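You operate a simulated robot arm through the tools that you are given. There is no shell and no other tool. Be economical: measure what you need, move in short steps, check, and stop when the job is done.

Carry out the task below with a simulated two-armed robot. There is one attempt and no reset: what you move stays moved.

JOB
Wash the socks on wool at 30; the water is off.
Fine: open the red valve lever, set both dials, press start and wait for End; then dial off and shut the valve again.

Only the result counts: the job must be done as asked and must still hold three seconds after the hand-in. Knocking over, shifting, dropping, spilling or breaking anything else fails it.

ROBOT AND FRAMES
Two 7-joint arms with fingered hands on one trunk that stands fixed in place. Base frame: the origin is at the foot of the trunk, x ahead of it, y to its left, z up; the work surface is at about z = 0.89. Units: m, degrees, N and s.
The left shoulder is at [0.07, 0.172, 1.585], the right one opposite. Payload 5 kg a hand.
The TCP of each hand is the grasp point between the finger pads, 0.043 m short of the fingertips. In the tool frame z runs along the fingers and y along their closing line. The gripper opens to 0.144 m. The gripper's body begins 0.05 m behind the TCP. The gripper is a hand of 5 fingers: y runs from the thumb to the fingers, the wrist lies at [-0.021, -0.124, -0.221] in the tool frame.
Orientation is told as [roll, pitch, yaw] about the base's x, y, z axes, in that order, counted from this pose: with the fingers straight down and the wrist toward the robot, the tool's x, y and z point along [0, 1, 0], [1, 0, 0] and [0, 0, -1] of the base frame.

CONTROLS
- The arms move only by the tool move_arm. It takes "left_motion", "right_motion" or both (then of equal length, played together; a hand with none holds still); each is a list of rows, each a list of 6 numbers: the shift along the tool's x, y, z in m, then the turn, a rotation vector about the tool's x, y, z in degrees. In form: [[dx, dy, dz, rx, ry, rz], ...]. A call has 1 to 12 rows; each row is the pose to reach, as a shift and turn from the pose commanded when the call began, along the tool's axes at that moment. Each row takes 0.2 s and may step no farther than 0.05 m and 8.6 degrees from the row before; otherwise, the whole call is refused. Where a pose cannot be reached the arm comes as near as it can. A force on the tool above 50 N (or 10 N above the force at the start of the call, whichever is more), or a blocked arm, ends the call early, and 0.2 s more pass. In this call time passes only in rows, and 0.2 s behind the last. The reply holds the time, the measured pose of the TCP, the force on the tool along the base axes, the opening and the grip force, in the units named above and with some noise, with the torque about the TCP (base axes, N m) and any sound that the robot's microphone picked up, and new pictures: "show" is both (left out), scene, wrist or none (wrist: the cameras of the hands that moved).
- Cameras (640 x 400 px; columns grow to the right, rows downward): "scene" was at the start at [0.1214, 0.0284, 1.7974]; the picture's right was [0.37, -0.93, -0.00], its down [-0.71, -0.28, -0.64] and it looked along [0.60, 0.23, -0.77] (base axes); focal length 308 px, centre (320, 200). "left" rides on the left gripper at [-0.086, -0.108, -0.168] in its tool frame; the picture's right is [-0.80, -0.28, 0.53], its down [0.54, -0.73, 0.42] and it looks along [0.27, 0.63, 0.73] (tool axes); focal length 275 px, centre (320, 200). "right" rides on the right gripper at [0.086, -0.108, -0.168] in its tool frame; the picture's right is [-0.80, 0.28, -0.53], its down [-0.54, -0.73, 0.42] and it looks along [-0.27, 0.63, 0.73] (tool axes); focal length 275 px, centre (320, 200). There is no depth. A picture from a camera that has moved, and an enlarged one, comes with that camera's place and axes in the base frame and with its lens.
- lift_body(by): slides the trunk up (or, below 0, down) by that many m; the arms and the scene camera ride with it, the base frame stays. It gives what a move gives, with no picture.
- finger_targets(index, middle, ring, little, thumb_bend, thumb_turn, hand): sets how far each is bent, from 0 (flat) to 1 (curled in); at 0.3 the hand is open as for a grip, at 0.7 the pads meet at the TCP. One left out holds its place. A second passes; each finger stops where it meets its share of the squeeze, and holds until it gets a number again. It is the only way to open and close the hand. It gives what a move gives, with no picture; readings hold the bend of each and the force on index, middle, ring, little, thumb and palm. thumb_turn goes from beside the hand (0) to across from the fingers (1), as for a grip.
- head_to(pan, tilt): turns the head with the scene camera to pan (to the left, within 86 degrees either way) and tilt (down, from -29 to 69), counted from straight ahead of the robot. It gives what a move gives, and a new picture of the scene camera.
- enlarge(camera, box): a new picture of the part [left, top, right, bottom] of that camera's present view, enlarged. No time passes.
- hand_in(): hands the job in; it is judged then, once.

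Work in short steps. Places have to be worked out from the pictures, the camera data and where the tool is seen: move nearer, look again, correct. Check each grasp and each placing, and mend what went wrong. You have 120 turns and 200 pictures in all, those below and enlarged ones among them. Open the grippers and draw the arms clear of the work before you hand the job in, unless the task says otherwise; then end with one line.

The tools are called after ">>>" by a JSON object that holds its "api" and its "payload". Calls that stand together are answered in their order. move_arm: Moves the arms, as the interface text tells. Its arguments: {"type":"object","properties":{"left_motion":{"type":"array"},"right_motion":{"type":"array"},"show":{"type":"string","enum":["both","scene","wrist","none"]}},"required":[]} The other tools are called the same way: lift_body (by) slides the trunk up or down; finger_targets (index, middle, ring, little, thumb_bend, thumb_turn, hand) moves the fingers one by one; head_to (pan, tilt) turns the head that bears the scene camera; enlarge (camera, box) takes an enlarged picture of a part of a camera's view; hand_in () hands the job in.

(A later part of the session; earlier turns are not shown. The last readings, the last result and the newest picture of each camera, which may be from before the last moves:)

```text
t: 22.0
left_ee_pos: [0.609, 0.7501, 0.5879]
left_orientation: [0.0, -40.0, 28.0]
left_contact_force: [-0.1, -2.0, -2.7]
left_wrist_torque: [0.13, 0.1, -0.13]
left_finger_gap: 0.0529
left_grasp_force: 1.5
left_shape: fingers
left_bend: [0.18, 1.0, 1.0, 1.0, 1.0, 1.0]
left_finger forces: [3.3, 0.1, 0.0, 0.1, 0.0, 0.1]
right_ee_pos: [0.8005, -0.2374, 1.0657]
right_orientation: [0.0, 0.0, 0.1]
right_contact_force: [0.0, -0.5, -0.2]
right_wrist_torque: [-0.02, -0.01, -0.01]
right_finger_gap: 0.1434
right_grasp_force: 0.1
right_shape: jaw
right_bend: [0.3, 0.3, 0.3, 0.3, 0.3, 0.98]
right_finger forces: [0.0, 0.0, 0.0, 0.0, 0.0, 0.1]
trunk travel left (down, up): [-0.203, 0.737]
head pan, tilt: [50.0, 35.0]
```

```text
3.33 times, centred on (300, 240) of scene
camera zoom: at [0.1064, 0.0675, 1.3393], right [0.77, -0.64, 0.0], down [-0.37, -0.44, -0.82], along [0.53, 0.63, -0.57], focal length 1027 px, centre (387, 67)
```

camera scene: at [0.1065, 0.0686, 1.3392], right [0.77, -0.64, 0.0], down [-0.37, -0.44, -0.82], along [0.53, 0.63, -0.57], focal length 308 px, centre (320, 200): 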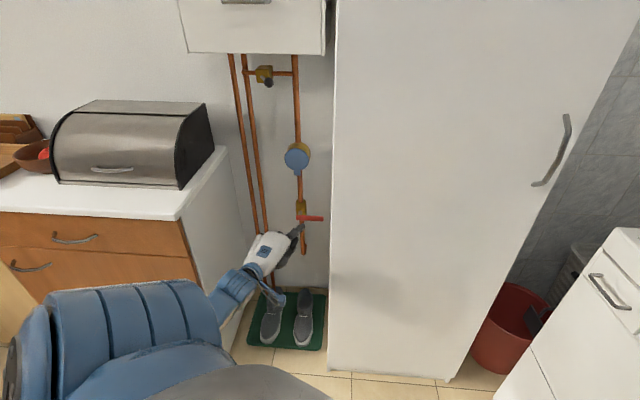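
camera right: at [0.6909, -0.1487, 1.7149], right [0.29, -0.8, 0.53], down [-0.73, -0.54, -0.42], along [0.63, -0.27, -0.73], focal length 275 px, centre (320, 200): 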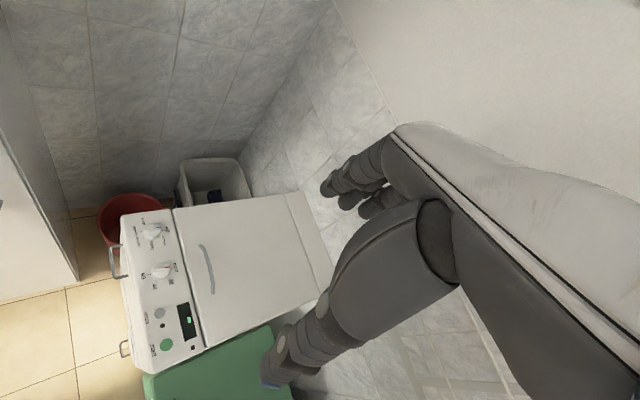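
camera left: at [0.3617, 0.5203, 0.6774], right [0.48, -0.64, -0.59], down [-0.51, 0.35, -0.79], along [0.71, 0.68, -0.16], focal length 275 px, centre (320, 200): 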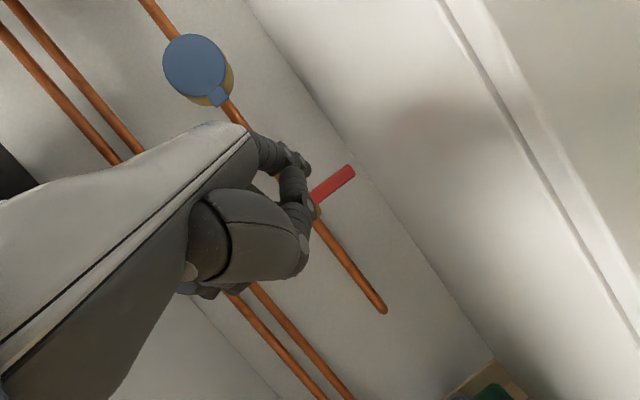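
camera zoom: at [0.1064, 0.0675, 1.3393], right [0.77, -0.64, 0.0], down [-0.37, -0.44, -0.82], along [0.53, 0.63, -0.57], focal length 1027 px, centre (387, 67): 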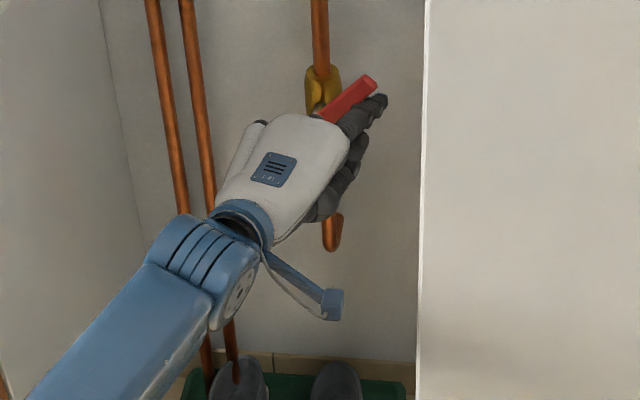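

It turns upward easily (~38° now). I follow the arc up and left to bring it in line with the pipe.

>>> {"api": "move_arm", "payload": {"left_motion": [[0.019, 0.0149, -0.0267, 0, 0, 0], [0.043, 0.0222, -0.0467, 0, 0, 0], [0.0574, 0.02, -0.0511, 0, 0, 0]], "show": "none"}}

>>> {"api": "enlarge", "payload": {"camera": "scene", "box": [240, 180, 360, 300]}}

>>> {"api": "enlarge", "payload": {"camera": "left", "box": [180, 50, 400, 260]}}

```text
t: 22.8
left_ee_pos: [0.5688, 0.7877, 0.639]
left_orientation: [0.1, -39.9, 27.6]
left_contact_force: [21.4, -16.2, -9.6]
left_wrist_torque: [0.86, 1.96, -1.41]
left_finger_gap: 0.0532
left_grasp_force: 11.7
left_shape: fingers
left_bend: [0.18, 1.0, 1.0, 1.0, 1.0, 1.0]
left_finger forces: [23.4, 0.0, 0.1, 0.0, 0.0, 0.1]
right_ee_pos: [0.8026, -0.2395, 1.0645]
right_orientation: [0.1, 0.2, 0.0]
right_contact_force: [-0.3, -0.6, -0.4]
right_wrist_torque: [-0.02, 0.02, 0.01]
right_finger_gap: 0.144
right_grasp_force: 0.1
right_shape: jaw
right_bend: [0.3, 0.3, 0.3, 0.3, 0.3, 0.98]
right_finger forces: [0.0, 0.0, 0.0, 0.1, 0.0, 0.1]
trunk travel left (down, up): [-0.203, 0.737]
head pan, tilt: [50.0, 35.0]
```

```text
3.33 times, centred on (300, 240) of scene
camera zoom: at [0.1096, 0.0662, 1.3389], right [0.76, -0.65, 0.0], down [-0.37, -0.44, -0.82], along [0.53, 0.63, -0.57], focal length 1027 px, centre (387, 67)
```

zoom: 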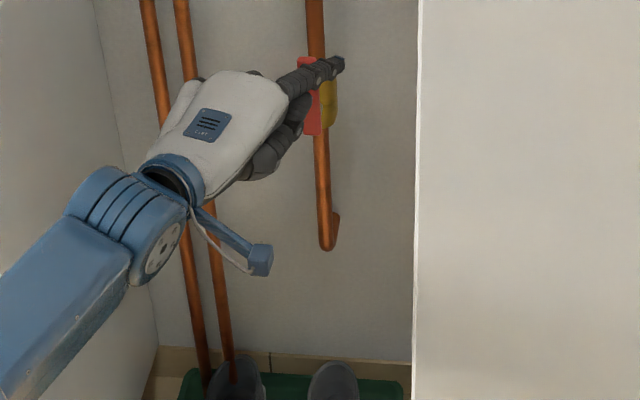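

```text
1.90 times, centred on (290, 155) of left
camera zoom: at [0.4402, 0.6221, 0.6994], right [0.48, -0.65, -0.59], down [-0.51, 0.35, -0.79], along [0.72, 0.68, -0.16], focal length 524 px, centre (377, 286)
```

zoom: 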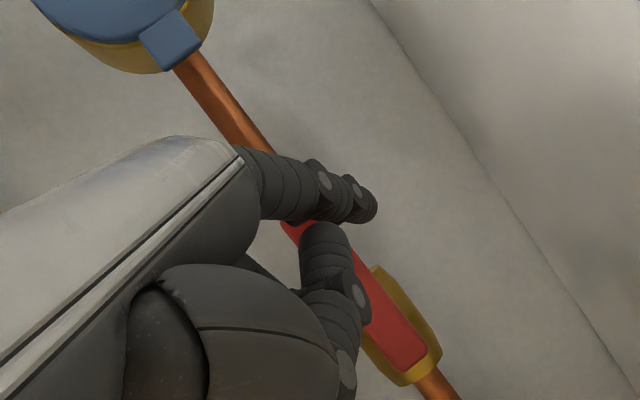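

The lever hit its stop (23 N) in line with the pipe. I release to the right and retreat, then verify.

>>> {"api": "move_arm", "payload": {"left_motion": [[-0.028, 0, 0, 0, 0, 0], [-0.028, -0.0306, -0.0257, 0, 0, 0], [-0.028, -0.0613, -0.0514, 0, 0, 0], [-0.028, -0.092, -0.077, 0, 0, 0], [-0.028, -0.118, -0.1, 0, 0, 0]], "show": "none"}}

>>> {"api": "enlarge", "payload": {"camera": "scene", "box": [240, 120, 360, 300]}}

```text
t: 24.0
left_ee_pos: [0.4413, 0.6919, 0.6426]
left_orientation: [0.1, -40.0, 28.0]
left_contact_force: [0.7, -0.1, 0.0]
left_wrist_torque: [0.03, 0.03, 0.03]
left_finger_gap: 0.0542
left_grasp_force: 0.1
left_shape: fingers
left_bend: [0.18, 1.0, 1.0, 1.0, 1.0, 1.0]
left_finger forces: [0.0, 0.0, 0.1, 0.0, 0.0, 0.1]
right_ee_pos: [0.8001, -0.238, 1.0662]
right_orientation: [0.1, 0.0, -0.1]
right_contact_force: [-0.4, 0.0, 0.2]
right_wrist_torque: [0.06, -0.03, 0.0]
right_finger_gap: 0.1437
right_grasp_force: 0.0
right_shape: jaw
right_bend: [0.3, 0.3, 0.3, 0.3, 0.3, 0.98]
right_finger forces: [0.0, 0.0, 0.0, 0.0, 0.1, 0.0]
trunk travel left (down, up): [-0.203, 0.737]
head pan, tilt: [50.0, 35.0]
```

```text
2.22 times, centred on (300, 210) of scene
camera zoom: at [0.1057, 0.067, 1.3394], right [0.77, -0.64, 0.0], down [-0.37, -0.44, -0.82], along [0.53, 0.63, -0.57], focal length 685 px, centre (364, 178)
```

zoom: 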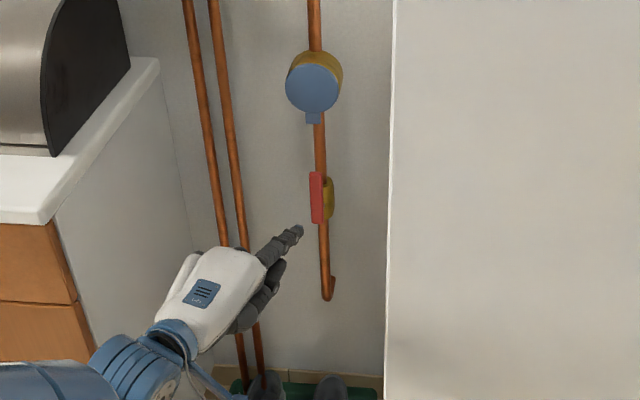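

Valve is open. I leave the trunk low (the panel at z≈0.91 is reachable) and turn to the washer panel.

>>> {"api": "head_to", "payload": {"pan": -8, "tilt": 32}}

>>> {"api": "enlarge", "payload": {"camera": "right", "box": [0, 0, 640, 400]}}

```text
t: 25.2
left_ee_pos: [0.4427, 0.692, 0.641]
left_orientation: [0.0, -39.9, 28.0]
left_contact_force: [-0.2, -0.1, -0.3]
left_wrist_torque: [-0.01, 0.0, 0.01]
left_finger_gap: 0.054
left_grasp_force: 0.1
left_shape: fingers
left_bend: [0.18, 1.0, 1.0, 1.0, 1.0, 1.0]
left_finger forces: [0.0, 0.0, 0.0, 0.0, 0.0, 0.0]
right_ee_pos: [0.8005, -0.2376, 1.0655]
right_orientation: [0.0, 0.0, 0.0]
right_contact_force: [-0.2, 0.4, 0.0]
right_wrist_torque: [0.02, 0.04, 0.0]
right_finger_gap: 0.1439
right_grasp_force: 0.1
right_shape: jaw
right_bend: [0.3, 0.3, 0.3, 0.3, 0.3, 0.98]
right_finger forces: [0.0, 0.0, 0.0, 0.0, 0.0, 0.0]
trunk travel left (down, up): [-0.203, 0.737]
head pan, tilt: [-8.0, 32.0]
camera scene: at [0.1382, -0.0121, 1.3439], right [-0.14, -0.99, 0.0], down [-0.53, 0.07, -0.85], along [0.84, -0.12, -0.53], focal length 308 px, centre (320, 200)
```

scene: 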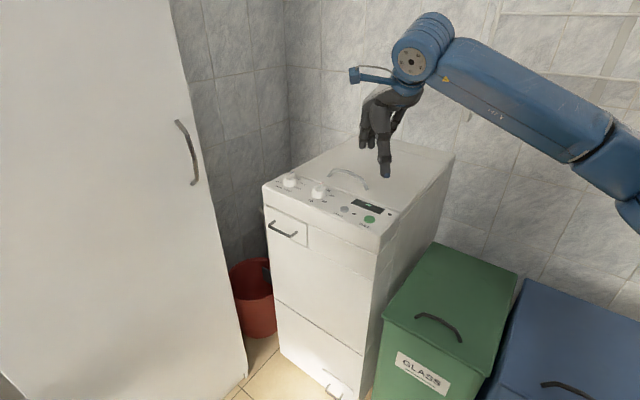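

```text
1.00 times, centred on (320, 200) of right (not enlarged: the box is as wide or as high as the picture)
camera zoom: at [0.6919, -0.1497, 1.2346], right [0.28, -0.8, 0.53], down [-0.73, -0.54, -0.42], along [0.63, -0.27, -0.73], focal length 275 px, centre (320, 200)
```

zoom: 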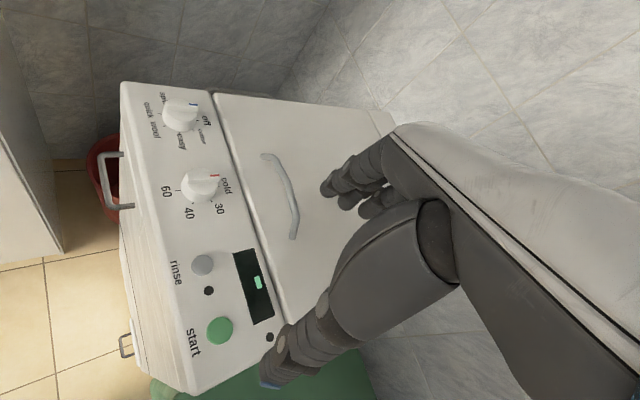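

I enlarge the dial area for label positions.

>>> {"api": "enlarge", "payload": {"camera": "right", "box": [130, 80, 250, 155]}}

>>> {"api": "enlarge", "payload": {"camera": "right", "box": [140, 150, 260, 225]}}

>>> {"api": "enlarge", "payload": {"camera": "scene", "box": [255, 160, 415, 260]}}

```text
5.33 times, centred on (190, 118) of right
camera zoom: at [0.6919, -0.1497, 1.2346], right [0.28, -0.8, 0.53], down [-0.73, -0.54, -0.42], along [0.63, -0.27, -0.73], focal length 1468 px, centre (1013, 640)
```

zoom: 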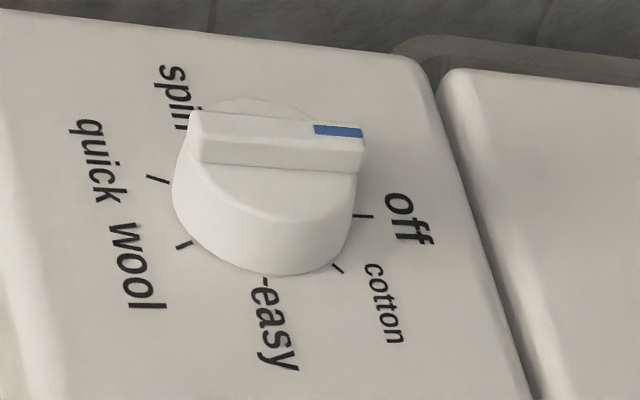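

```text
5.33 times, centred on (200, 188) of right
camera zoom: at [0.6919, -0.1497, 1.2346], right [0.28, -0.8, 0.53], down [-0.73, -0.54, -0.42], along [0.63, -0.27, -0.73], focal length 1468 px, centre (960, 267)
```

zoom: 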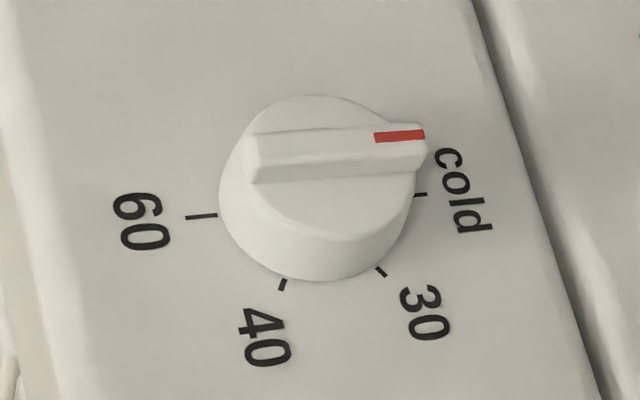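

```text
4.00 times, centred on (335, 210) of scene
camera zoom: at [0.1382, -0.0121, 1.3439], right [-0.14, -0.99, 0.0], down [-0.53, 0.07, -0.85], along [0.84, -0.12, -0.53], focal length 1233 px, centre (260, 160)
```

zoom: 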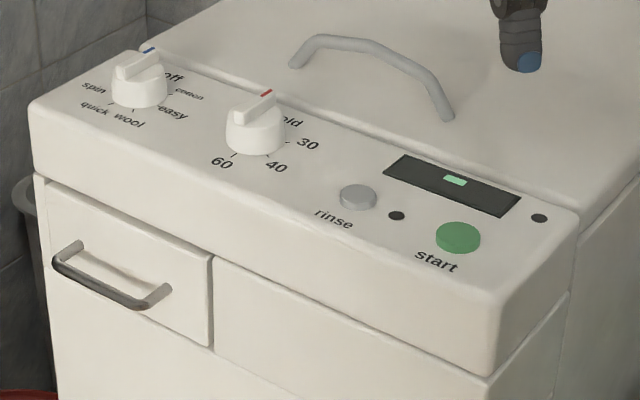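

Labels read: temperature ticks cold 0°, 30 at 60° clockwise, 40, 60; programme off 0°, cotton ~50°, easy ~100°, wool ~150°. I test the pinch shape of the right hand in the air.

>>> {"api": "finger_targets", "payload": {"hand": "right", "index": 0.62, "middle": 0.62, "ring": 0.3, "little": 0.3, "thumb_bend": 0.62, "thumb_turn": 1}}

>>> {"api": "enlarge", "payload": {"camera": "right", "box": [200, 100, 480, 390]}}

>>> {"api": "enlarge", "payload": {"camera": "scene", "box": [330, 40, 450, 200]}}

```text
t: 26.2
left_ee_pos: [0.4419, 0.692, 0.6421]
left_orientation: [-0.1, -39.9, 28.0]
left_contact_force: [-0.2, -0.7, 0.0]
left_wrist_torque: [0.0, -0.04, 0.02]
left_finger_gap: 0.0541
left_grasp_force: 0.1
left_shape: fingers
left_bend: [0.18, 1.0, 1.0, 1.0, 1.0, 1.0]
left_finger forces: [0.0, 0.1, 0.0, 0.1, 0.0, 0.2]
right_ee_pos: [0.8012, -0.238, 1.0662]
right_orientation: [0.0, 0.0, -0.1]
right_contact_force: [-0.8, 0.6, -0.8]
right_wrist_torque: [-0.02, 0.01, 0.01]
right_finger_gap: 0.036
right_grasp_force: 0.0
right_shape: fingers
right_bend: [0.62, 0.62, 0.3, 0.3, 0.62, 1.0]
right_finger forces: [0.1, 0.0, 0.0, 0.0, 0.1, 0.1]
trunk travel left (down, up): [-0.203, 0.737]
head pan, tilt: [-8.0, 32.0]
```

```text
1.38 times, centred on (340, 245) of right
camera zoom: at [0.692, -0.1497, 1.2346], right [0.28, -0.8, 0.53], down [-0.73, -0.54, -0.42], along [0.63, -0.27, -0.73], focal length 380 px, centre (292, 138)
```

zoom: 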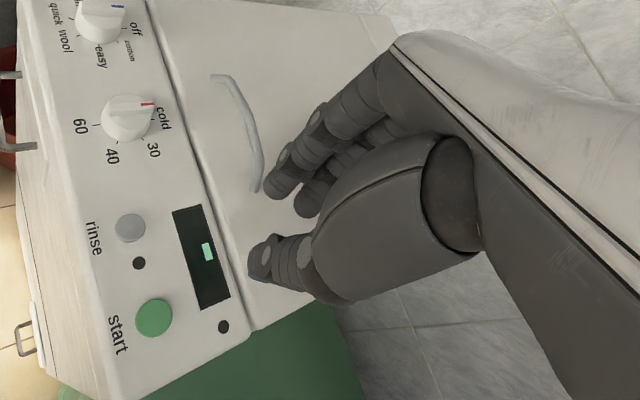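

```text
2.50 times, centred on (390, 120) of scene
camera zoom: at [0.1383, -0.0122, 1.3439], right [-0.14, -0.99, 0.0], down [-0.53, 0.07, -0.85], along [0.84, -0.12, -0.53], focal length 770 px, centre (145, 400)
```

zoom: 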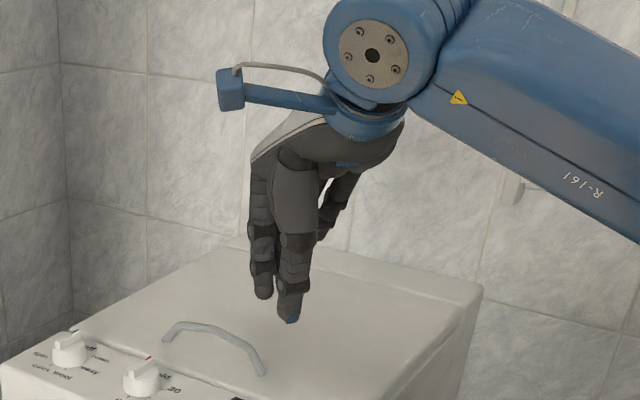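

Tips sit ~0.045 m below the TCP, thumb opposite index/middle. Temp dial estimated at (0.878, -0.114), panel z≈0.905. I curl ring/little, open the pinch a little and move above it with yaw 45°.

>>> {"api": "finger_targets", "payload": {"hand": "right", "index": 0.55, "middle": 0.55, "ring": 0.9, "little": 0.9, "thumb_bend": 0.58}}

>>> {"api": "move_arm", "payload": {"right_motion": [[0.0207, 0.0128, 0, 0, 0, -7.5], [0.0413, 0.0257, 0, 0, 0, -15], [0.062, 0.0385, 0, 0, 0, -22.5], [0.0827, 0.0513, 0, 0, 0, -30], [0.1033, 0.0642, 0, 0, 0, -37.5], [0.124, 0.077, 0.005, 0, 0, -45]], "show": "both"}}

```text
t: 27.2
left_ee_pos: [0.4415, 0.6921, 0.6409]
left_orientation: [0.1, -39.9, 27.9]
left_contact_force: [-0.2, -0.1, 0.5]
left_wrist_torque: [-0.04, 0.0, -0.05]
left_finger_gap: 0.0539
left_grasp_force: 0.1
left_shape: fingers
left_bend: [0.18, 1.0, 1.0, 1.0, 1.0, 1.0]
left_finger forces: [0.0, 0.0, 0.0, 0.0, 0.0, 0.1]
right_ee_pos: [0.8006, -0.2377, 1.0665]
right_orientation: [0.0, -0.1, -0.1]
right_contact_force: [0.1, 1.1, -0.7]
right_wrist_torque: [0.0, -0.02, -0.01]
right_finger_gap: 0.0562
right_grasp_force: 0.0
right_shape: fingers
right_bend: [0.55, 0.55, 0.9, 0.9, 0.57, 1.0]
right_finger forces: [0.1, 0.0, 0.1, 0.1, 0.1, 0.0]
trunk travel left (down, up): [-0.203, 0.737]
head pan, tilt: [-8.0, 32.0]
```

```text
t: 28.6
left_ee_pos: [0.4414, 0.6922, 0.6433]
left_orientation: [-0.1, -40.0, 28.0]
left_contact_force: [0.5, 0.2, -0.2]
left_wrist_torque: [-0.01, 0.03, 0.01]
left_finger_gap: 0.0538
left_grasp_force: 0.2
left_shape: fingers
left_bend: [0.18, 1.0, 1.0, 1.0, 1.0, 1.0]
left_finger forces: [0.1, 0.1, 0.0, 0.0, 0.1, 0.0]
right_ee_pos: [0.8662, -0.1344, 1.0648]
right_orientation: [0.2, 0.0, 37.6]
right_contact_force: [-0.2, -0.7, 0.6]
right_wrist_torque: [0.02, -0.02, 0.0]
right_finger_gap: 0.0563
right_grasp_force: 0.0
right_shape: fingers
right_bend: [0.55, 0.55, 0.9, 0.9, 0.57, 1.0]
right_finger forces: [0.0, 0.0, 0.0, 0.0, 0.0, 0.0]
right hand out of reach, approached as far as the arm can: row 6
trunk travel left (down, up): [-0.203, 0.737]
head pan, tilt: [-8.0, 32.0]
camera scene: at [0.1378, -0.0127, 1.344], right [-0.14, -0.99, 0.0], down [-0.52, 0.07, -0.85], along [0.84, -0.12, -0.53], focal length 308 px, centre (320, 200)
camera right: at [0.7264, -0.1315, 1.2332], right [0.71, -0.46, 0.53], down [-0.24, -0.87, -0.42], along [0.66, 0.17, -0.73], focal length 275 px, centre (320, 200)
```

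scene: 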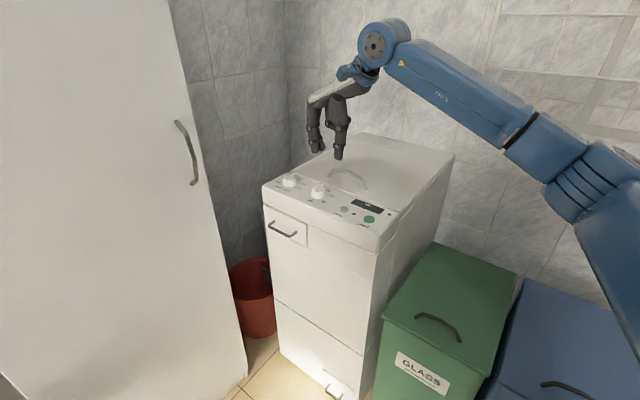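
right: 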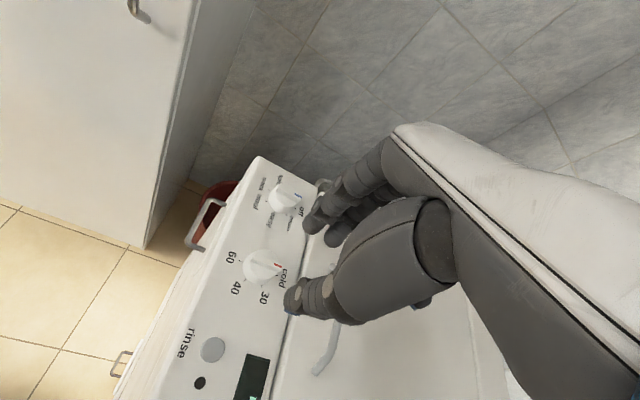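

Yaw is limited to ~38° here, so rather than gripping I'll push the dial ridge around with the index fingertip. I set a pointing hand (index down, thumb open away) and go back to yaw ~0.

>>> {"api": "finger_targets", "payload": {"hand": "right", "index": 0.55, "middle": 1, "ring": 1, "little": 1, "thumb_bend": 0, "thumb_turn": 1}}

>>> {"api": "move_arm", "payload": {"right_motion": [[0, 0, 0, 0, 0, 8], [0, 0, 0, 0, 0, 16], [0, 0, 0, 0, 0, 24], [0, 0, 0, 0, 0, 32], [0, 0, 0, 0, 0, 37]], "show": "both"}}

```text
t: 29.6
left_ee_pos: [0.4422, 0.6935, 0.6416]
left_orientation: [0.0, -39.9, 28.0]
left_contact_force: [-0.3, -0.6, -0.5]
left_wrist_torque: [0.0, 0.02, -0.01]
left_finger_gap: 0.0538
left_grasp_force: 0.0
left_shape: fingers
left_bend: [0.18, 1.0, 1.0, 1.0, 1.0, 1.0]
left_finger forces: [0.0, 0.1, 0.0, 0.1, 0.0, 0.0]
right_ee_pos: [0.865, -0.1352, 1.0647]
right_orientation: [0.0, 0.0, 37.5]
right_contact_force: [-0.3, 0.1, -0.3]
right_wrist_torque: [0.01, 0.02, 0.03]
right_finger_gap: 0.1343
right_grasp_force: 0.1
right_shape: fingers
right_bend: [0.55, 1.0, 1.0, 1.0, 0.0, 0.95]
right_finger forces: [0.0, 0.0, 0.0, 0.0, 0.1, 0.0]
trunk travel left (down, up): [-0.203, 0.737]
head pan, tilt: [-8.0, 32.0]
```

```text
t: 30.8
left_ee_pos: [0.4412, 0.6912, 0.6418]
left_orientation: [0.0, -39.9, 28.0]
left_contact_force: [-0.4, 0.1, 0.0]
left_wrist_torque: [0.02, -0.02, 0.01]
left_finger_gap: 0.0541
left_grasp_force: 0.0
left_shape: fingers
left_bend: [0.18, 1.0, 1.0, 1.0, 1.0, 1.0]
left_finger forces: [0.1, 0.0, 0.0, 0.0, 0.0, 0.1]
right_ee_pos: [0.8638, -0.1345, 1.067]
right_orientation: [-0.1, 0.0, 0.4]
right_contact_force: [0.5, 0.5, 0.2]
right_wrist_torque: [-0.02, -0.01, 0.0]
right_finger_gap: 0.1345
right_grasp_force: 0.1
right_shape: fingers
right_bend: [0.55, 1.0, 1.0, 1.0, 0.0, 0.95]
right_finger forces: [0.0, 0.0, 0.0, 0.1, 0.0, 0.0]
trunk travel left (down, up): [-0.203, 0.737]
head pan, tilt: [-8.0, 32.0]
camera scene: at [0.1383, -0.012, 1.3439], right [-0.14, -0.99, 0.0], down [-0.52, 0.07, -0.85], along [0.84, -0.12, -0.53], focal length 308 px, centre (320, 200)
camera right: at [0.7546, -0.0472, 1.2343], right [0.29, -0.79, 0.53], down [-0.72, -0.55, -0.42], along [0.63, -0.26, -0.73], focal length 275 px, centre (320, 200)
```

scene: 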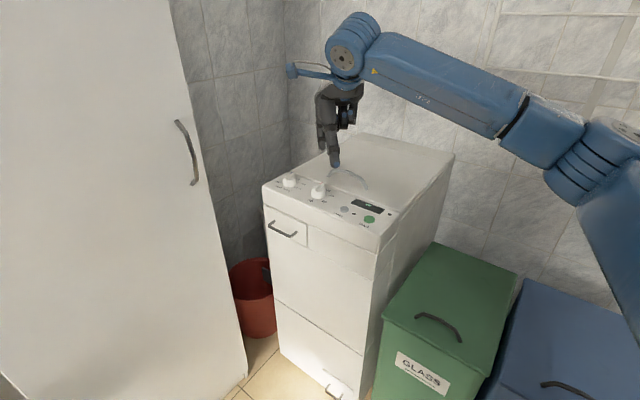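
right: 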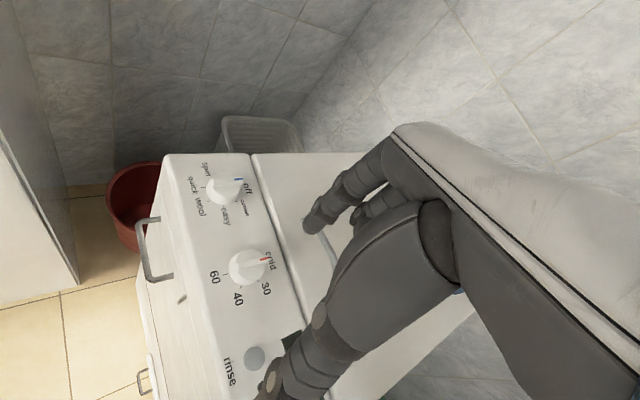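

I enlarge the scene to locate the index tip and the thumb tip.

>>> {"api": "enlarge", "payload": {"camera": "scene", "box": [260, 70, 420, 230]}}

>>> {"api": "enlarge", "payload": {"camera": "right", "box": [160, 140, 400, 290]}}

```text
2.50 times, centred on (340, 150) of scene
camera zoom: at [0.1383, -0.012, 1.3439], right [-0.14, -0.99, 0.0], down [-0.52, 0.07, -0.85], along [0.84, -0.12, -0.53], focal length 770 px, centre (270, 325)
```

zoom: 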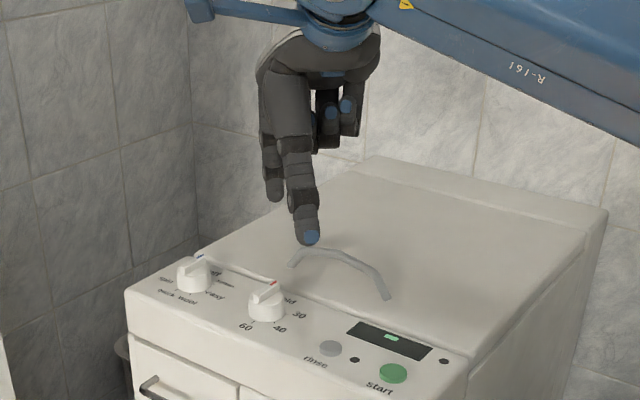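

```text
2.67 times, centred on (280, 215) of right
camera zoom: at [0.7546, -0.0472, 1.2343], right [0.29, -0.79, 0.53], down [-0.72, -0.55, -0.42], along [0.63, -0.26, -0.73], focal length 734 px, centre (427, 160)
```

zoom: 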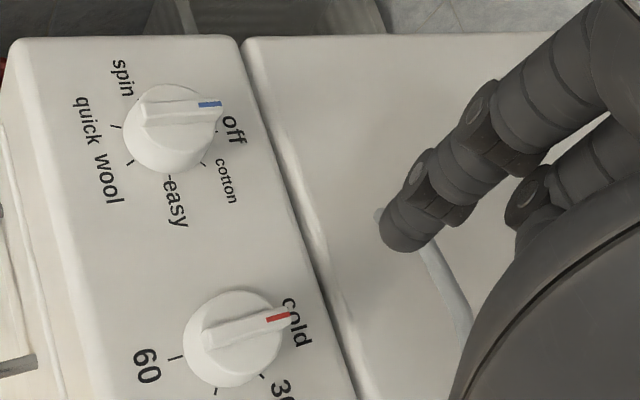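

Index tip is at TCP + (0.032, 0.0105, -0.040). Temp dial centre (0.880,-0.112), programme (0.956,-0.034). I lower the tip to just beside the temp pointer on its far (counter-clockwise) side.

>>> {"api": "move_arm", "payload": {"right_motion": [[0.0165, 0.011, 0.02, 0, 0, 0], [0.0165, 0.011, 0.05, 0, 0, 0], [0.0165, 0.011, 0.08, 0, 0, 0]], "show": "none"}}

>>> {"api": "enlarge", "payload": {"camera": "scene", "box": [260, 120, 380, 220]}}

>>> {"api": "enlarge", "payload": {"camera": "right", "box": [160, 140, 400, 290]}}

```text
t: 31.6
left_ee_pos: [0.4433, 0.6918, 0.6406]
left_orientation: [-0.1, -39.9, 28.1]
left_contact_force: [0.0, 1.7, 1.3]
left_wrist_torque: [0.0, -0.02, 0.02]
left_finger_gap: 0.0539
left_grasp_force: 0.0
left_shape: fingers
left_bend: [0.18, 1.0, 1.0, 1.0, 1.0, 1.0]
left_finger forces: [0.0, 0.0, 0.1, 0.0, 0.1, 0.0]
right_ee_pos: [0.8738, -0.1176, 0.9847]
right_orientation: [0.1, 0.0, 0.5]
right_contact_force: [0.5, 0.5, 0.4]
right_wrist_torque: [-0.02, -0.01, 0.04]
right_finger_gap: 0.1345
right_grasp_force: 0.1
right_shape: fingers
right_bend: [0.55, 1.0, 1.0, 1.0, 0.0, 0.95]
right_finger forces: [0.0, 0.0, 0.1, 0.0, 0.0, 0.1]
trunk travel left (down, up): [-0.203, 0.737]
head pan, tilt: [-8.0, 32.0]
```

```text
4.00 times, centred on (320, 170) of scene
camera zoom: at [0.1392, -0.0119, 1.3438], right [-0.14, -0.99, 0.0], down [-0.53, 0.07, -0.85], along [0.84, -0.12, -0.53], focal length 1233 px, centre (320, 320)
```

zoom: 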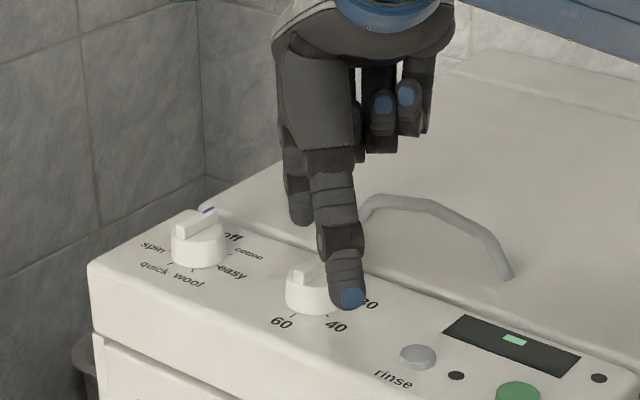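

```text
2.67 times, centred on (280, 215) of right
camera zoom: at [0.765, -0.0309, 1.1533], right [0.29, -0.79, 0.53], down [-0.72, -0.55, -0.42], along [0.63, -0.26, -0.73], focal length 734 px, centre (427, 160)
```

zoom: 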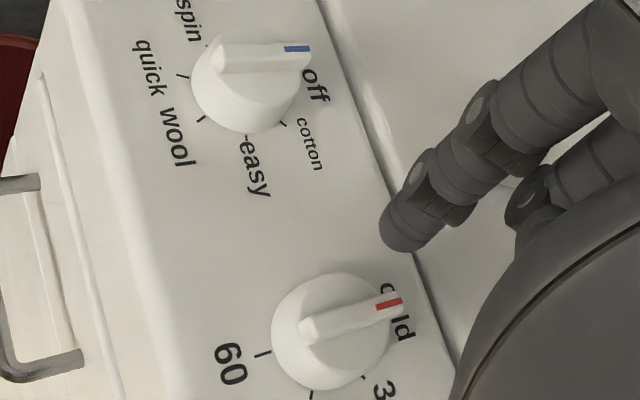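

Next I lower 20 mm so the fingertip stands beside the ridge, checking for contact.

>>> {"api": "move_arm", "payload": {"right_motion": [[0, 0, 0.01, 0, 0, 0], [0, 0, 0.02, 0, 0, 0]], "show": "none"}}

>>> {"api": "enlarge", "payload": {"camera": "right", "box": [160, 140, 400, 290]}}

```text
t: 32.2
left_ee_pos: [0.4417, 0.6913, 0.6417]
left_orientation: [0.0, -39.9, 28.1]
left_contact_force: [-0.1, 0.0, -0.4]
left_wrist_torque: [-0.02, 0.01, -0.02]
left_finger_gap: 0.0543
left_grasp_force: 0.0
left_shape: fingers
left_bend: [0.18, 1.0, 1.0, 1.0, 1.0, 1.0]
left_finger forces: [0.0, 0.0, 0.1, 0.1, 0.0, 0.0]
right_ee_pos: [0.8744, -0.1178, 0.9654]
right_orientation: [-0.1, 0.0, 0.4]
right_contact_force: [-0.4, -0.1, 0.1]
right_wrist_torque: [-0.03, 0.01, 0.01]
right_finger_gap: 0.1343
right_grasp_force: 0.1
right_shape: fingers
right_bend: [0.55, 1.0, 1.0, 1.0, 0.0, 0.95]
right_finger forces: [0.1, 0.1, 0.0, 0.0, 0.0, 0.0]
trunk travel left (down, up): [-0.203, 0.737]
head pan, tilt: [-8.0, 32.0]
```

```text
2.67 times, centred on (280, 215) of right
camera zoom: at [0.765, -0.0301, 1.1339], right [0.29, -0.79, 0.53], down [-0.72, -0.55, -0.42], along [0.63, -0.26, -0.73], focal length 734 px, centre (427, 160)
```

zoom: 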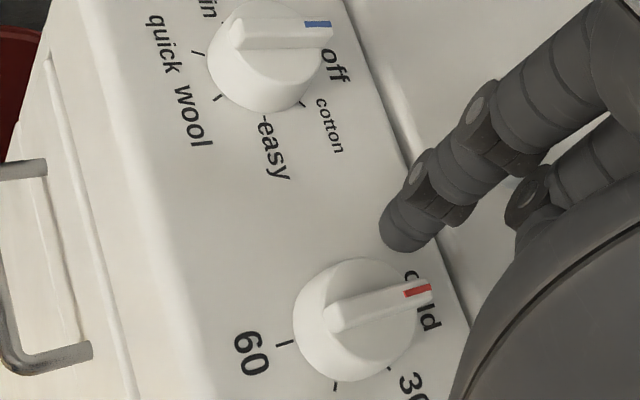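

No contact yet; the tip is beside the pointer. I push towards the 30 mark, first half.

>>> {"api": "move_arm", "payload": {"right_motion": [[-0.0075, -0.0047, 0, 0, 0, 0], [-0.0149, -0.0093, 0, 0, 0, 0]], "show": "none"}}

>>> {"api": "enlarge", "payload": {"camera": "right", "box": [160, 140, 400, 290]}}

```text
t: 32.8
left_ee_pos: [0.442, 0.6915, 0.6421]
left_orientation: [0.1, -39.8, 28.0]
left_contact_force: [0.3, -0.1, -0.1]
left_wrist_torque: [0.0, -0.01, 0.02]
left_finger_gap: 0.0541
left_grasp_force: 0.2
left_shape: fingers
left_bend: [0.18, 1.0, 1.0, 1.0, 1.0, 1.0]
left_finger forces: [0.0, 0.0, 0.1, 0.1, 0.0, 0.0]
right_ee_pos: [0.863, -0.1321, 0.9645]
right_orientation: [-0.1, 0.0, 0.5]
right_contact_force: [-0.9, 0.2, 0.9]
right_wrist_torque: [-0.02, -0.05, -0.01]
right_finger_gap: 0.1352
right_grasp_force: 0.1
right_shape: fingers
right_bend: [0.55, 1.0, 1.0, 1.0, 0.0, 0.95]
right_finger forces: [0.5, 0.0, 0.0, 0.0, 0.1, 0.1]
trunk travel left (down, up): [-0.203, 0.737]
head pan, tilt: [-8.0, 32.0]
```

```text
2.67 times, centred on (280, 215) of right
camera zoom: at [0.755, -0.0448, 1.1325], right [0.29, -0.79, 0.53], down [-0.72, -0.55, -0.42], along [0.63, -0.26, -0.73], focal length 734 px, centre (427, 160)
```

zoom: 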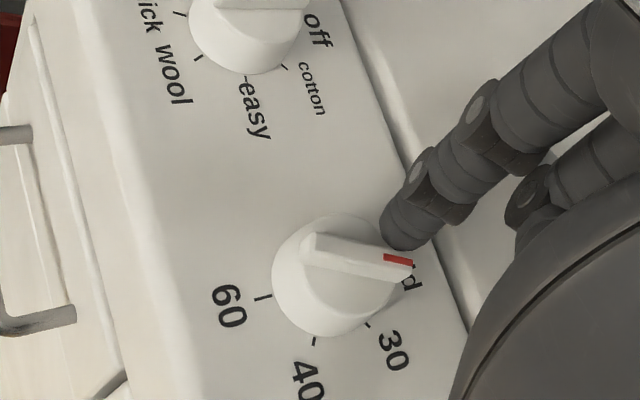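

The dial turns (≈25°, 0.5 N). Continuing on the arc.

>>> {"api": "move_arm", "payload": {"right_motion": [[-0.0057, -0.0071, 0, 0, 0, 0], [-0.0071, -0.0115, 0, 0, 0, 0]], "show": "none"}}

>>> {"api": "enlarge", "payload": {"camera": "right", "box": [160, 140, 400, 290]}}

```text
t: 33.4
left_ee_pos: [0.4423, 0.6913, 0.6413]
left_orientation: [0.0, -39.9, 27.9]
left_contact_force: [-0.4, 0.9, 0.4]
left_wrist_torque: [-0.01, 0.01, 0.02]
left_finger_gap: 0.0543
left_grasp_force: 0.0
left_shape: fingers
left_bend: [0.18, 1.0, 1.0, 1.0, 1.0, 1.0]
left_finger forces: [0.0, 0.1, 0.0, 0.1, 0.1, 0.0]
right_ee_pos: [0.8541, -0.1388, 0.967]
right_orientation: [0.0, 0.0, 0.5]
right_contact_force: [1.0, -0.1, 0.2]
right_wrist_torque: [-0.03, -0.02, -0.04]
right_finger_gap: 0.1356
right_grasp_force: 0.1
right_shape: fingers
right_bend: [0.55, 1.0, 1.0, 1.0, 0.0, 0.95]
right_finger forces: [0.8, 0.0, 0.1, 0.0, 0.1, 0.0]
trunk travel left (down, up): [-0.203, 0.737]
head pan, tilt: [-8.0, 32.0]
```

```text
2.67 times, centred on (280, 215) of right
camera zoom: at [0.7447, -0.0517, 1.1349], right [0.29, -0.79, 0.53], down [-0.72, -0.55, -0.42], along [0.63, -0.26, -0.73], focal length 734 px, centre (427, 160)
```

zoom: 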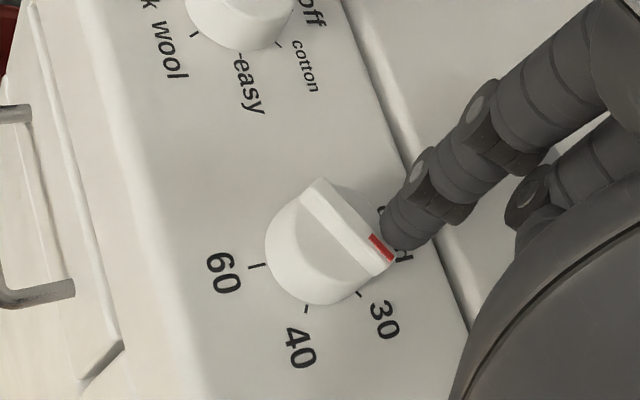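

Pointer looks near the 30 tick; I enlarge to judge.

>>> {"api": "enlarge", "payload": {"camera": "right", "box": [230, 190, 330, 270]}}

>>> {"api": "enlarge", "payload": {"camera": "scene", "box": [270, 150, 400, 240]}}

```text
5.00 times, centred on (280, 230) of right
camera zoom: at [0.7447, -0.0517, 1.1349], right [0.29, -0.79, 0.53], down [-0.72, -0.55, -0.42], along [0.63, -0.26, -0.73], focal length 1376 px, centre (520, 50)
```

zoom: 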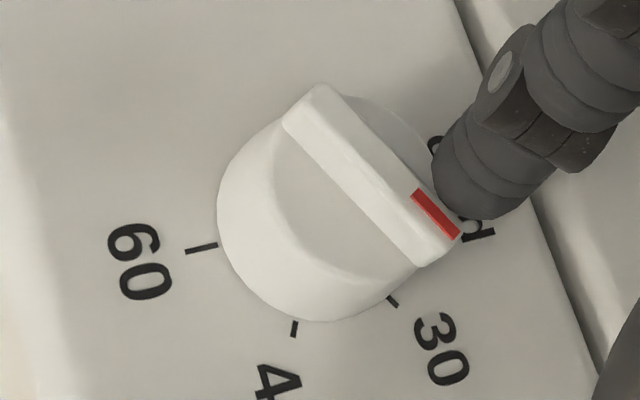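

```text
4.44 times, centred on (335, 195) of scene
camera zoom: at [0.1385, -0.012, 1.3439], right [-0.14, -0.99, 0.0], down [-0.53, 0.07, -0.85], along [0.84, -0.12, -0.53], focal length 1370 px, centre (253, 222)
```

zoom: 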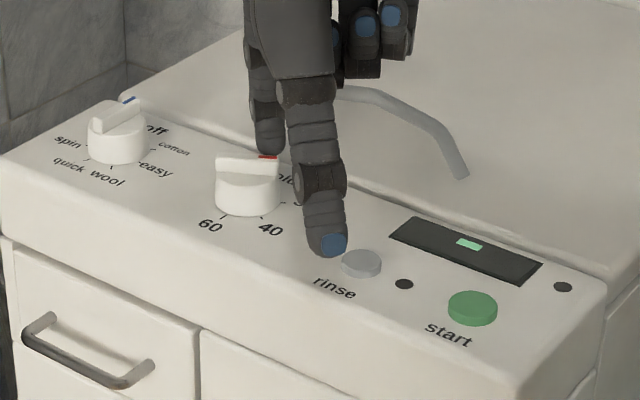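

Pointer is on 30 (within a few degrees). I lift clear and move to the programme dial, to the counter-clockwise side of its pointer.

>>> {"api": "move_arm", "payload": {"right_motion": [[0, 0.005, 0, 0, 0, 0], [0, 0.005, -0.045, 0, 0, 0], [0.034, 0.035, -0.05, 0, 0, 0], [0.068, 0.065, -0.05, 0, 0, 0], [0.101, 0.094, -0.045, 0, 0, 0], [0.101, 0.094, -0.02, 0, 0, 0]], "show": "none"}}

>>> {"api": "enlarge", "payload": {"camera": "right", "box": [160, 140, 400, 290]}}

>>> {"api": "enlarge", "payload": {"camera": "scene", "box": [255, 130, 385, 220]}}

```text
t: 34.8
left_ee_pos: [0.4427, 0.6911, 0.6426]
left_orientation: [0.1, -40.0, 27.9]
left_contact_force: [0.2, 0.1, 0.5]
left_wrist_torque: [0.01, 0.02, 0.05]
left_finger_gap: 0.0541
left_grasp_force: 0.1
left_shape: fingers
left_bend: [0.18, 1.0, 1.0, 1.0, 1.0, 1.0]
left_finger forces: [0.0, 0.0, 0.1, 0.1, 0.0, 0.1]
right_ee_pos: [0.9485, -0.0384, 0.9865]
right_orientation: [0.2, 0.0, 0.5]
right_contact_force: [-0.2, -0.7, 0.7]
right_wrist_torque: [0.05, -0.02, 0.03]
right_finger_gap: 0.1349
right_grasp_force: 0.0
right_shape: fingers
right_bend: [0.55, 1.0, 1.0, 1.0, 0.0, 0.95]
right_finger forces: [0.0, 0.1, 0.0, 0.0, 0.1, 0.0]
trunk travel left (down, up): [-0.203, 0.737]
head pan, tilt: [-8.0, 32.0]
```

```text
2.67 times, centred on (280, 215) of right
camera zoom: at [0.8404, 0.0483, 1.1556], right [0.29, -0.8, 0.53], down [-0.72, -0.55, -0.42], along [0.63, -0.26, -0.73], focal length 734 px, centre (427, 160)
```

zoom: 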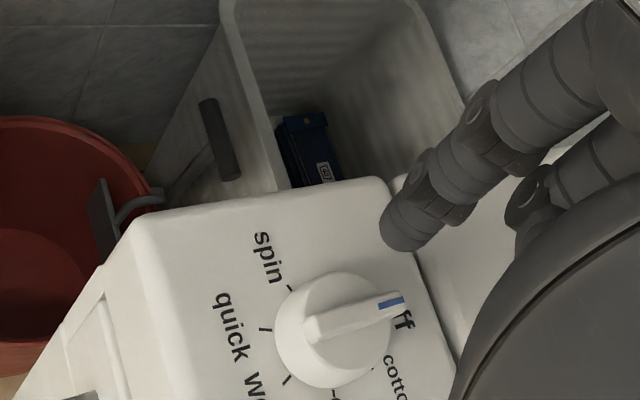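

```text
4.44 times, centred on (320, 175) of scene
camera zoom: at [0.1386, -0.014, 1.3439], right [-0.14, -0.99, 0.0], down [-0.53, 0.07, -0.85], along [0.84, -0.12, -0.53], focal length 1370 px, centre (320, 311)
```

zoom: 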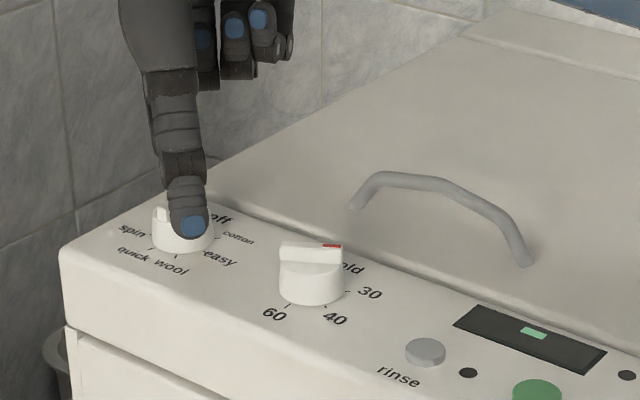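

The relative view matches the temp dial case. I lower 20 mm and push along the arc to about 90°, then check.

>>> {"api": "move_arm", "payload": {"right_motion": [[0, 0, 0.02, 0, 0, 0], [-0.0139, -0.0095, 0.02, 0, 0, 0], [-0.0209, -0.0184, 0.02, 0, 0, 0], [-0.0226, -0.0295, 0.02, 0, 0, 0]], "show": "none"}}

>>> {"api": "enlarge", "payload": {"camera": "right", "box": [160, 140, 400, 290]}}

```text
t: 35.8
left_ee_pos: [0.4413, 0.692, 0.642]
left_orientation: [-0.1, -40.1, 28.1]
left_contact_force: [0.1, 1.0, 0.6]
left_wrist_torque: [-0.02, 0.01, 0.02]
left_finger_gap: 0.0539
left_grasp_force: 0.1
left_shape: fingers
left_bend: [0.18, 1.0, 1.0, 1.0, 1.0, 1.0]
left_finger forces: [0.0, 0.0, 0.0, 0.1, 0.0, 0.1]
right_ee_pos: [0.917, -0.0625, 0.9683]
right_orientation: [-0.1, 0.0, 0.5]
right_contact_force: [0.7, -0.8, 1.5]
right_wrist_torque: [0.04, -0.06, 0.02]
right_finger_gap: 0.1353
right_grasp_force: 0.8
right_shape: fingers
right_bend: [0.55, 1.0, 1.0, 1.0, 0.0, 0.95]
right_finger forces: [1.2, 0.0, 0.0, 0.1, 0.1, 0.0]
trunk travel left (down, up): [-0.203, 0.737]
head pan, tilt: [-8.0, 32.0]
```

```text
2.67 times, centred on (280, 215) of right
camera zoom: at [0.8089, 0.0258, 1.136], right [0.29, -0.79, 0.53], down [-0.72, -0.55, -0.42], along [0.63, -0.26, -0.73], focal length 734 px, centre (427, 160)
```

zoom: 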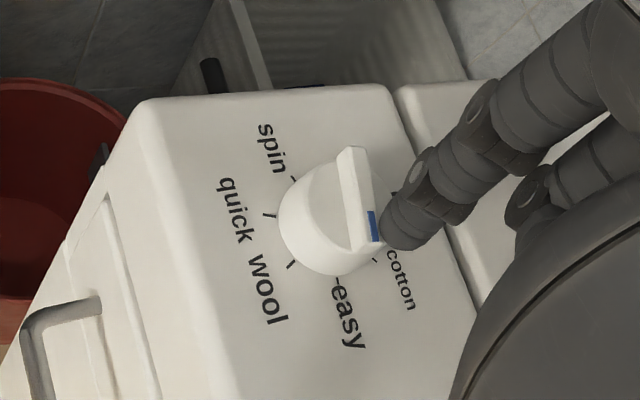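

Pointer ≈ 80°. Continuing around towards wool.

>>> {"api": "move_arm", "payload": {"right_motion": [[0.0041, -0.0104, 0, 0, 0, 0], [0.0095, -0.0152, 0, 0, 0, 0]], "show": "none"}}

>>> {"api": "enlarge", "payload": {"camera": "right", "box": [160, 140, 400, 290]}}

```text
t: 36.4
left_ee_pos: [0.4415, 0.6926, 0.6414]
left_orientation: [0.1, -39.9, 27.9]
left_contact_force: [-0.3, -0.1, -0.2]
left_wrist_torque: [-0.01, 0.0, 0.02]
left_finger_gap: 0.0541
left_grasp_force: 0.1
left_shape: fingers
left_bend: [0.18, 1.0, 1.0, 1.0, 1.0, 1.0]
left_finger forces: [0.1, 0.1, 0.0, 0.0, 0.0, 0.0]
right_ee_pos: [0.9038, -0.0508, 0.9672]
right_orientation: [0.0, 0.1, 0.5]
right_contact_force: [-0.3, -0.5, 0.6]
right_wrist_torque: [-0.01, -0.01, 0.0]
right_finger_gap: 0.1347
right_grasp_force: 0.4
right_shape: fingers
right_bend: [0.55, 1.0, 1.0, 1.0, 0.0, 0.95]
right_finger forces: [0.7, 0.0, 0.0, 0.0, 0.1, 0.0]
trunk travel left (down, up): [-0.203, 0.737]
head pan, tilt: [-8.0, 32.0]
```

```text
2.67 times, centred on (280, 215) of right
camera zoom: at [0.7934, 0.0361, 1.1346], right [0.29, -0.79, 0.53], down [-0.72, -0.55, -0.42], along [0.63, -0.26, -0.73], focal length 734 px, centre (427, 160)
```

zoom: 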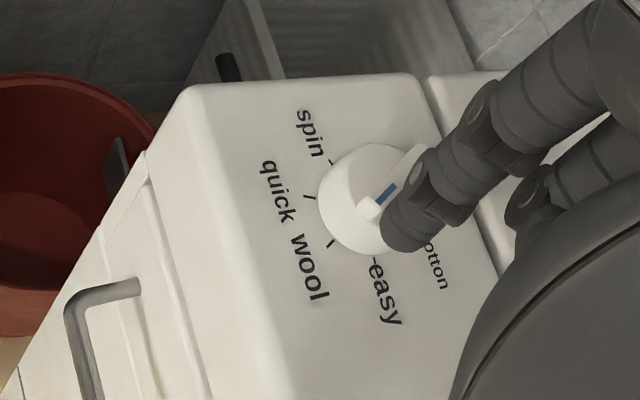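

About 120°. One more small arc step to wool.

>>> {"api": "move_arm", "payload": {"right_motion": [[0.005, -0.0025, 0, 0, 0, 0], [0.0096, -0.0035, 0, 0, 0, 0]], "show": "none"}}

>>> {"api": "enlarge", "payload": {"camera": "right", "box": [200, 160, 360, 260]}}

```text
t: 37.0
left_ee_pos: [0.4414, 0.6922, 0.6413]
left_orientation: [-0.1, -40.0, 28.0]
left_contact_force: [0.6, -0.3, 0.7]
left_wrist_torque: [-0.03, -0.02, 0.01]
left_finger_gap: 0.0541
left_grasp_force: 0.1
left_shape: fingers
left_bend: [0.18, 1.0, 1.0, 1.0, 1.0, 1.0]
left_finger forces: [0.1, 0.1, 0.0, 0.0, 0.0, 0.1]
right_ee_pos: [0.8991, -0.0428, 0.9658]
right_orientation: [-0.1, 0.1, 0.5]
right_contact_force: [-0.1, -0.3, 0.1]
right_wrist_torque: [0.0, -0.02, 0.01]
right_finger_gap: 0.1346
right_grasp_force: 0.3
right_shape: fingers
right_bend: [0.55, 1.0, 1.0, 1.0, 0.0, 0.95]
right_finger forces: [0.1, 0.0, 0.0, 0.0, 0.1, 0.0]
trunk travel left (down, up): [-0.203, 0.737]
head pan, tilt: [-8.0, 32.0]
```

```text
4.00 times, centred on (280, 210) of right
camera zoom: at [0.7895, 0.0454, 1.1349], right [0.29, -0.79, 0.53], down [-0.72, -0.55, -0.42], along [0.63, -0.26, -0.73], focal length 1101 px, centre (480, 160)
```

zoom: 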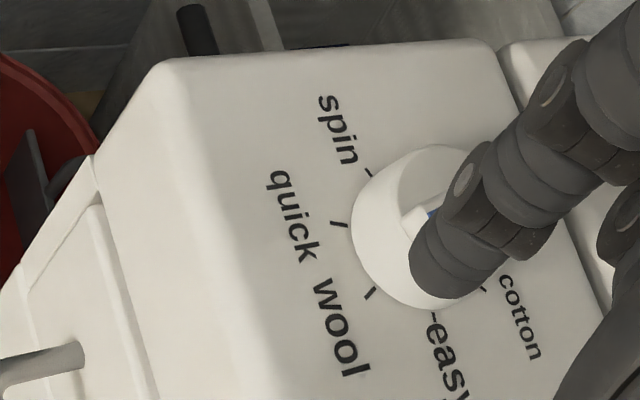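

The finger hides the pointer; I lift and shift aside to look.

>>> {"api": "move_arm", "payload": {"right_motion": [[-0.002, 0.001, -0.03, 0, 0, 0], [-0.03, 0, -0.05, 0, 0, 0], [-0.06, 0, -0.06, 0, 0, 0]], "show": "none"}}

>>> {"api": "enlarge", "payload": {"camera": "right", "box": [160, 100, 320, 220]}}

>>> {"api": "enlarge", "payload": {"camera": "scene", "box": [265, 150, 395, 240]}}

```text
t: 37.8
left_ee_pos: [0.4417, 0.6923, 0.6427]
left_orientation: [0.1, -40.0, 28.1]
left_contact_force: [-0.7, -0.6, 0.0]
left_wrist_torque: [0.01, -0.02, 0.0]
left_finger_gap: 0.0543
left_grasp_force: 0.1
left_shape: fingers
left_bend: [0.18, 1.0, 1.0, 1.0, 1.0, 1.0]
left_finger forces: [0.0, 0.0, 0.0, 0.0, 0.0, 0.1]
right_ee_pos: [0.8984, -0.1043, 1.0261]
right_orientation: [0.1, 0.0, 0.4]
right_contact_force: [-0.4, 0.1, -0.3]
right_wrist_torque: [-0.02, 0.02, 0.04]
right_finger_gap: 0.1346
right_grasp_force: 0.1
right_shape: fingers
right_bend: [0.55, 1.0, 1.0, 1.0, 0.0, 0.95]
right_finger forces: [0.0, 0.0, 0.0, 0.1, 0.0, 0.0]
trunk travel left (down, up): [-0.203, 0.737]
head pan, tilt: [-8.0, 32.0]
```

```text
3.33 times, centred on (240, 160) of right
camera zoom: at [0.7895, -0.018, 1.1938], right [0.29, -0.79, 0.53], down [-0.72, -0.55, -0.42], along [0.63, -0.26, -0.73], focal length 918 px, centre (587, 333)
```

zoom: 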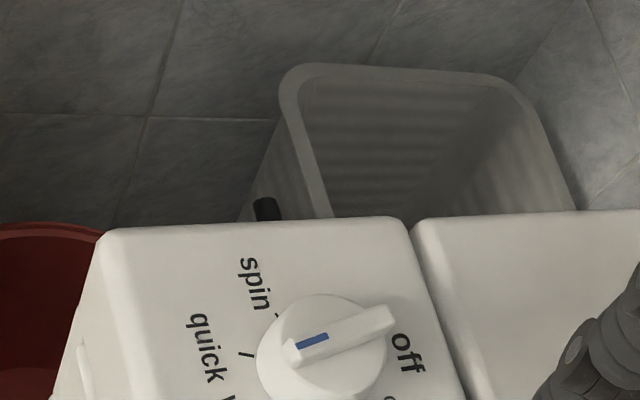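

```text
4.44 times, centred on (330, 195) of scene
camera zoom: at [0.1381, -0.013, 1.3439], right [-0.14, -0.99, 0.0], down [-0.52, 0.07, -0.85], along [0.84, -0.12, -0.53], focal length 1370 px, centre (276, 222)
```

zoom: 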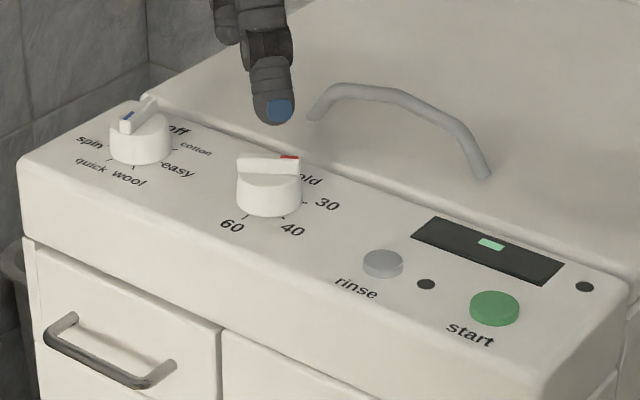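

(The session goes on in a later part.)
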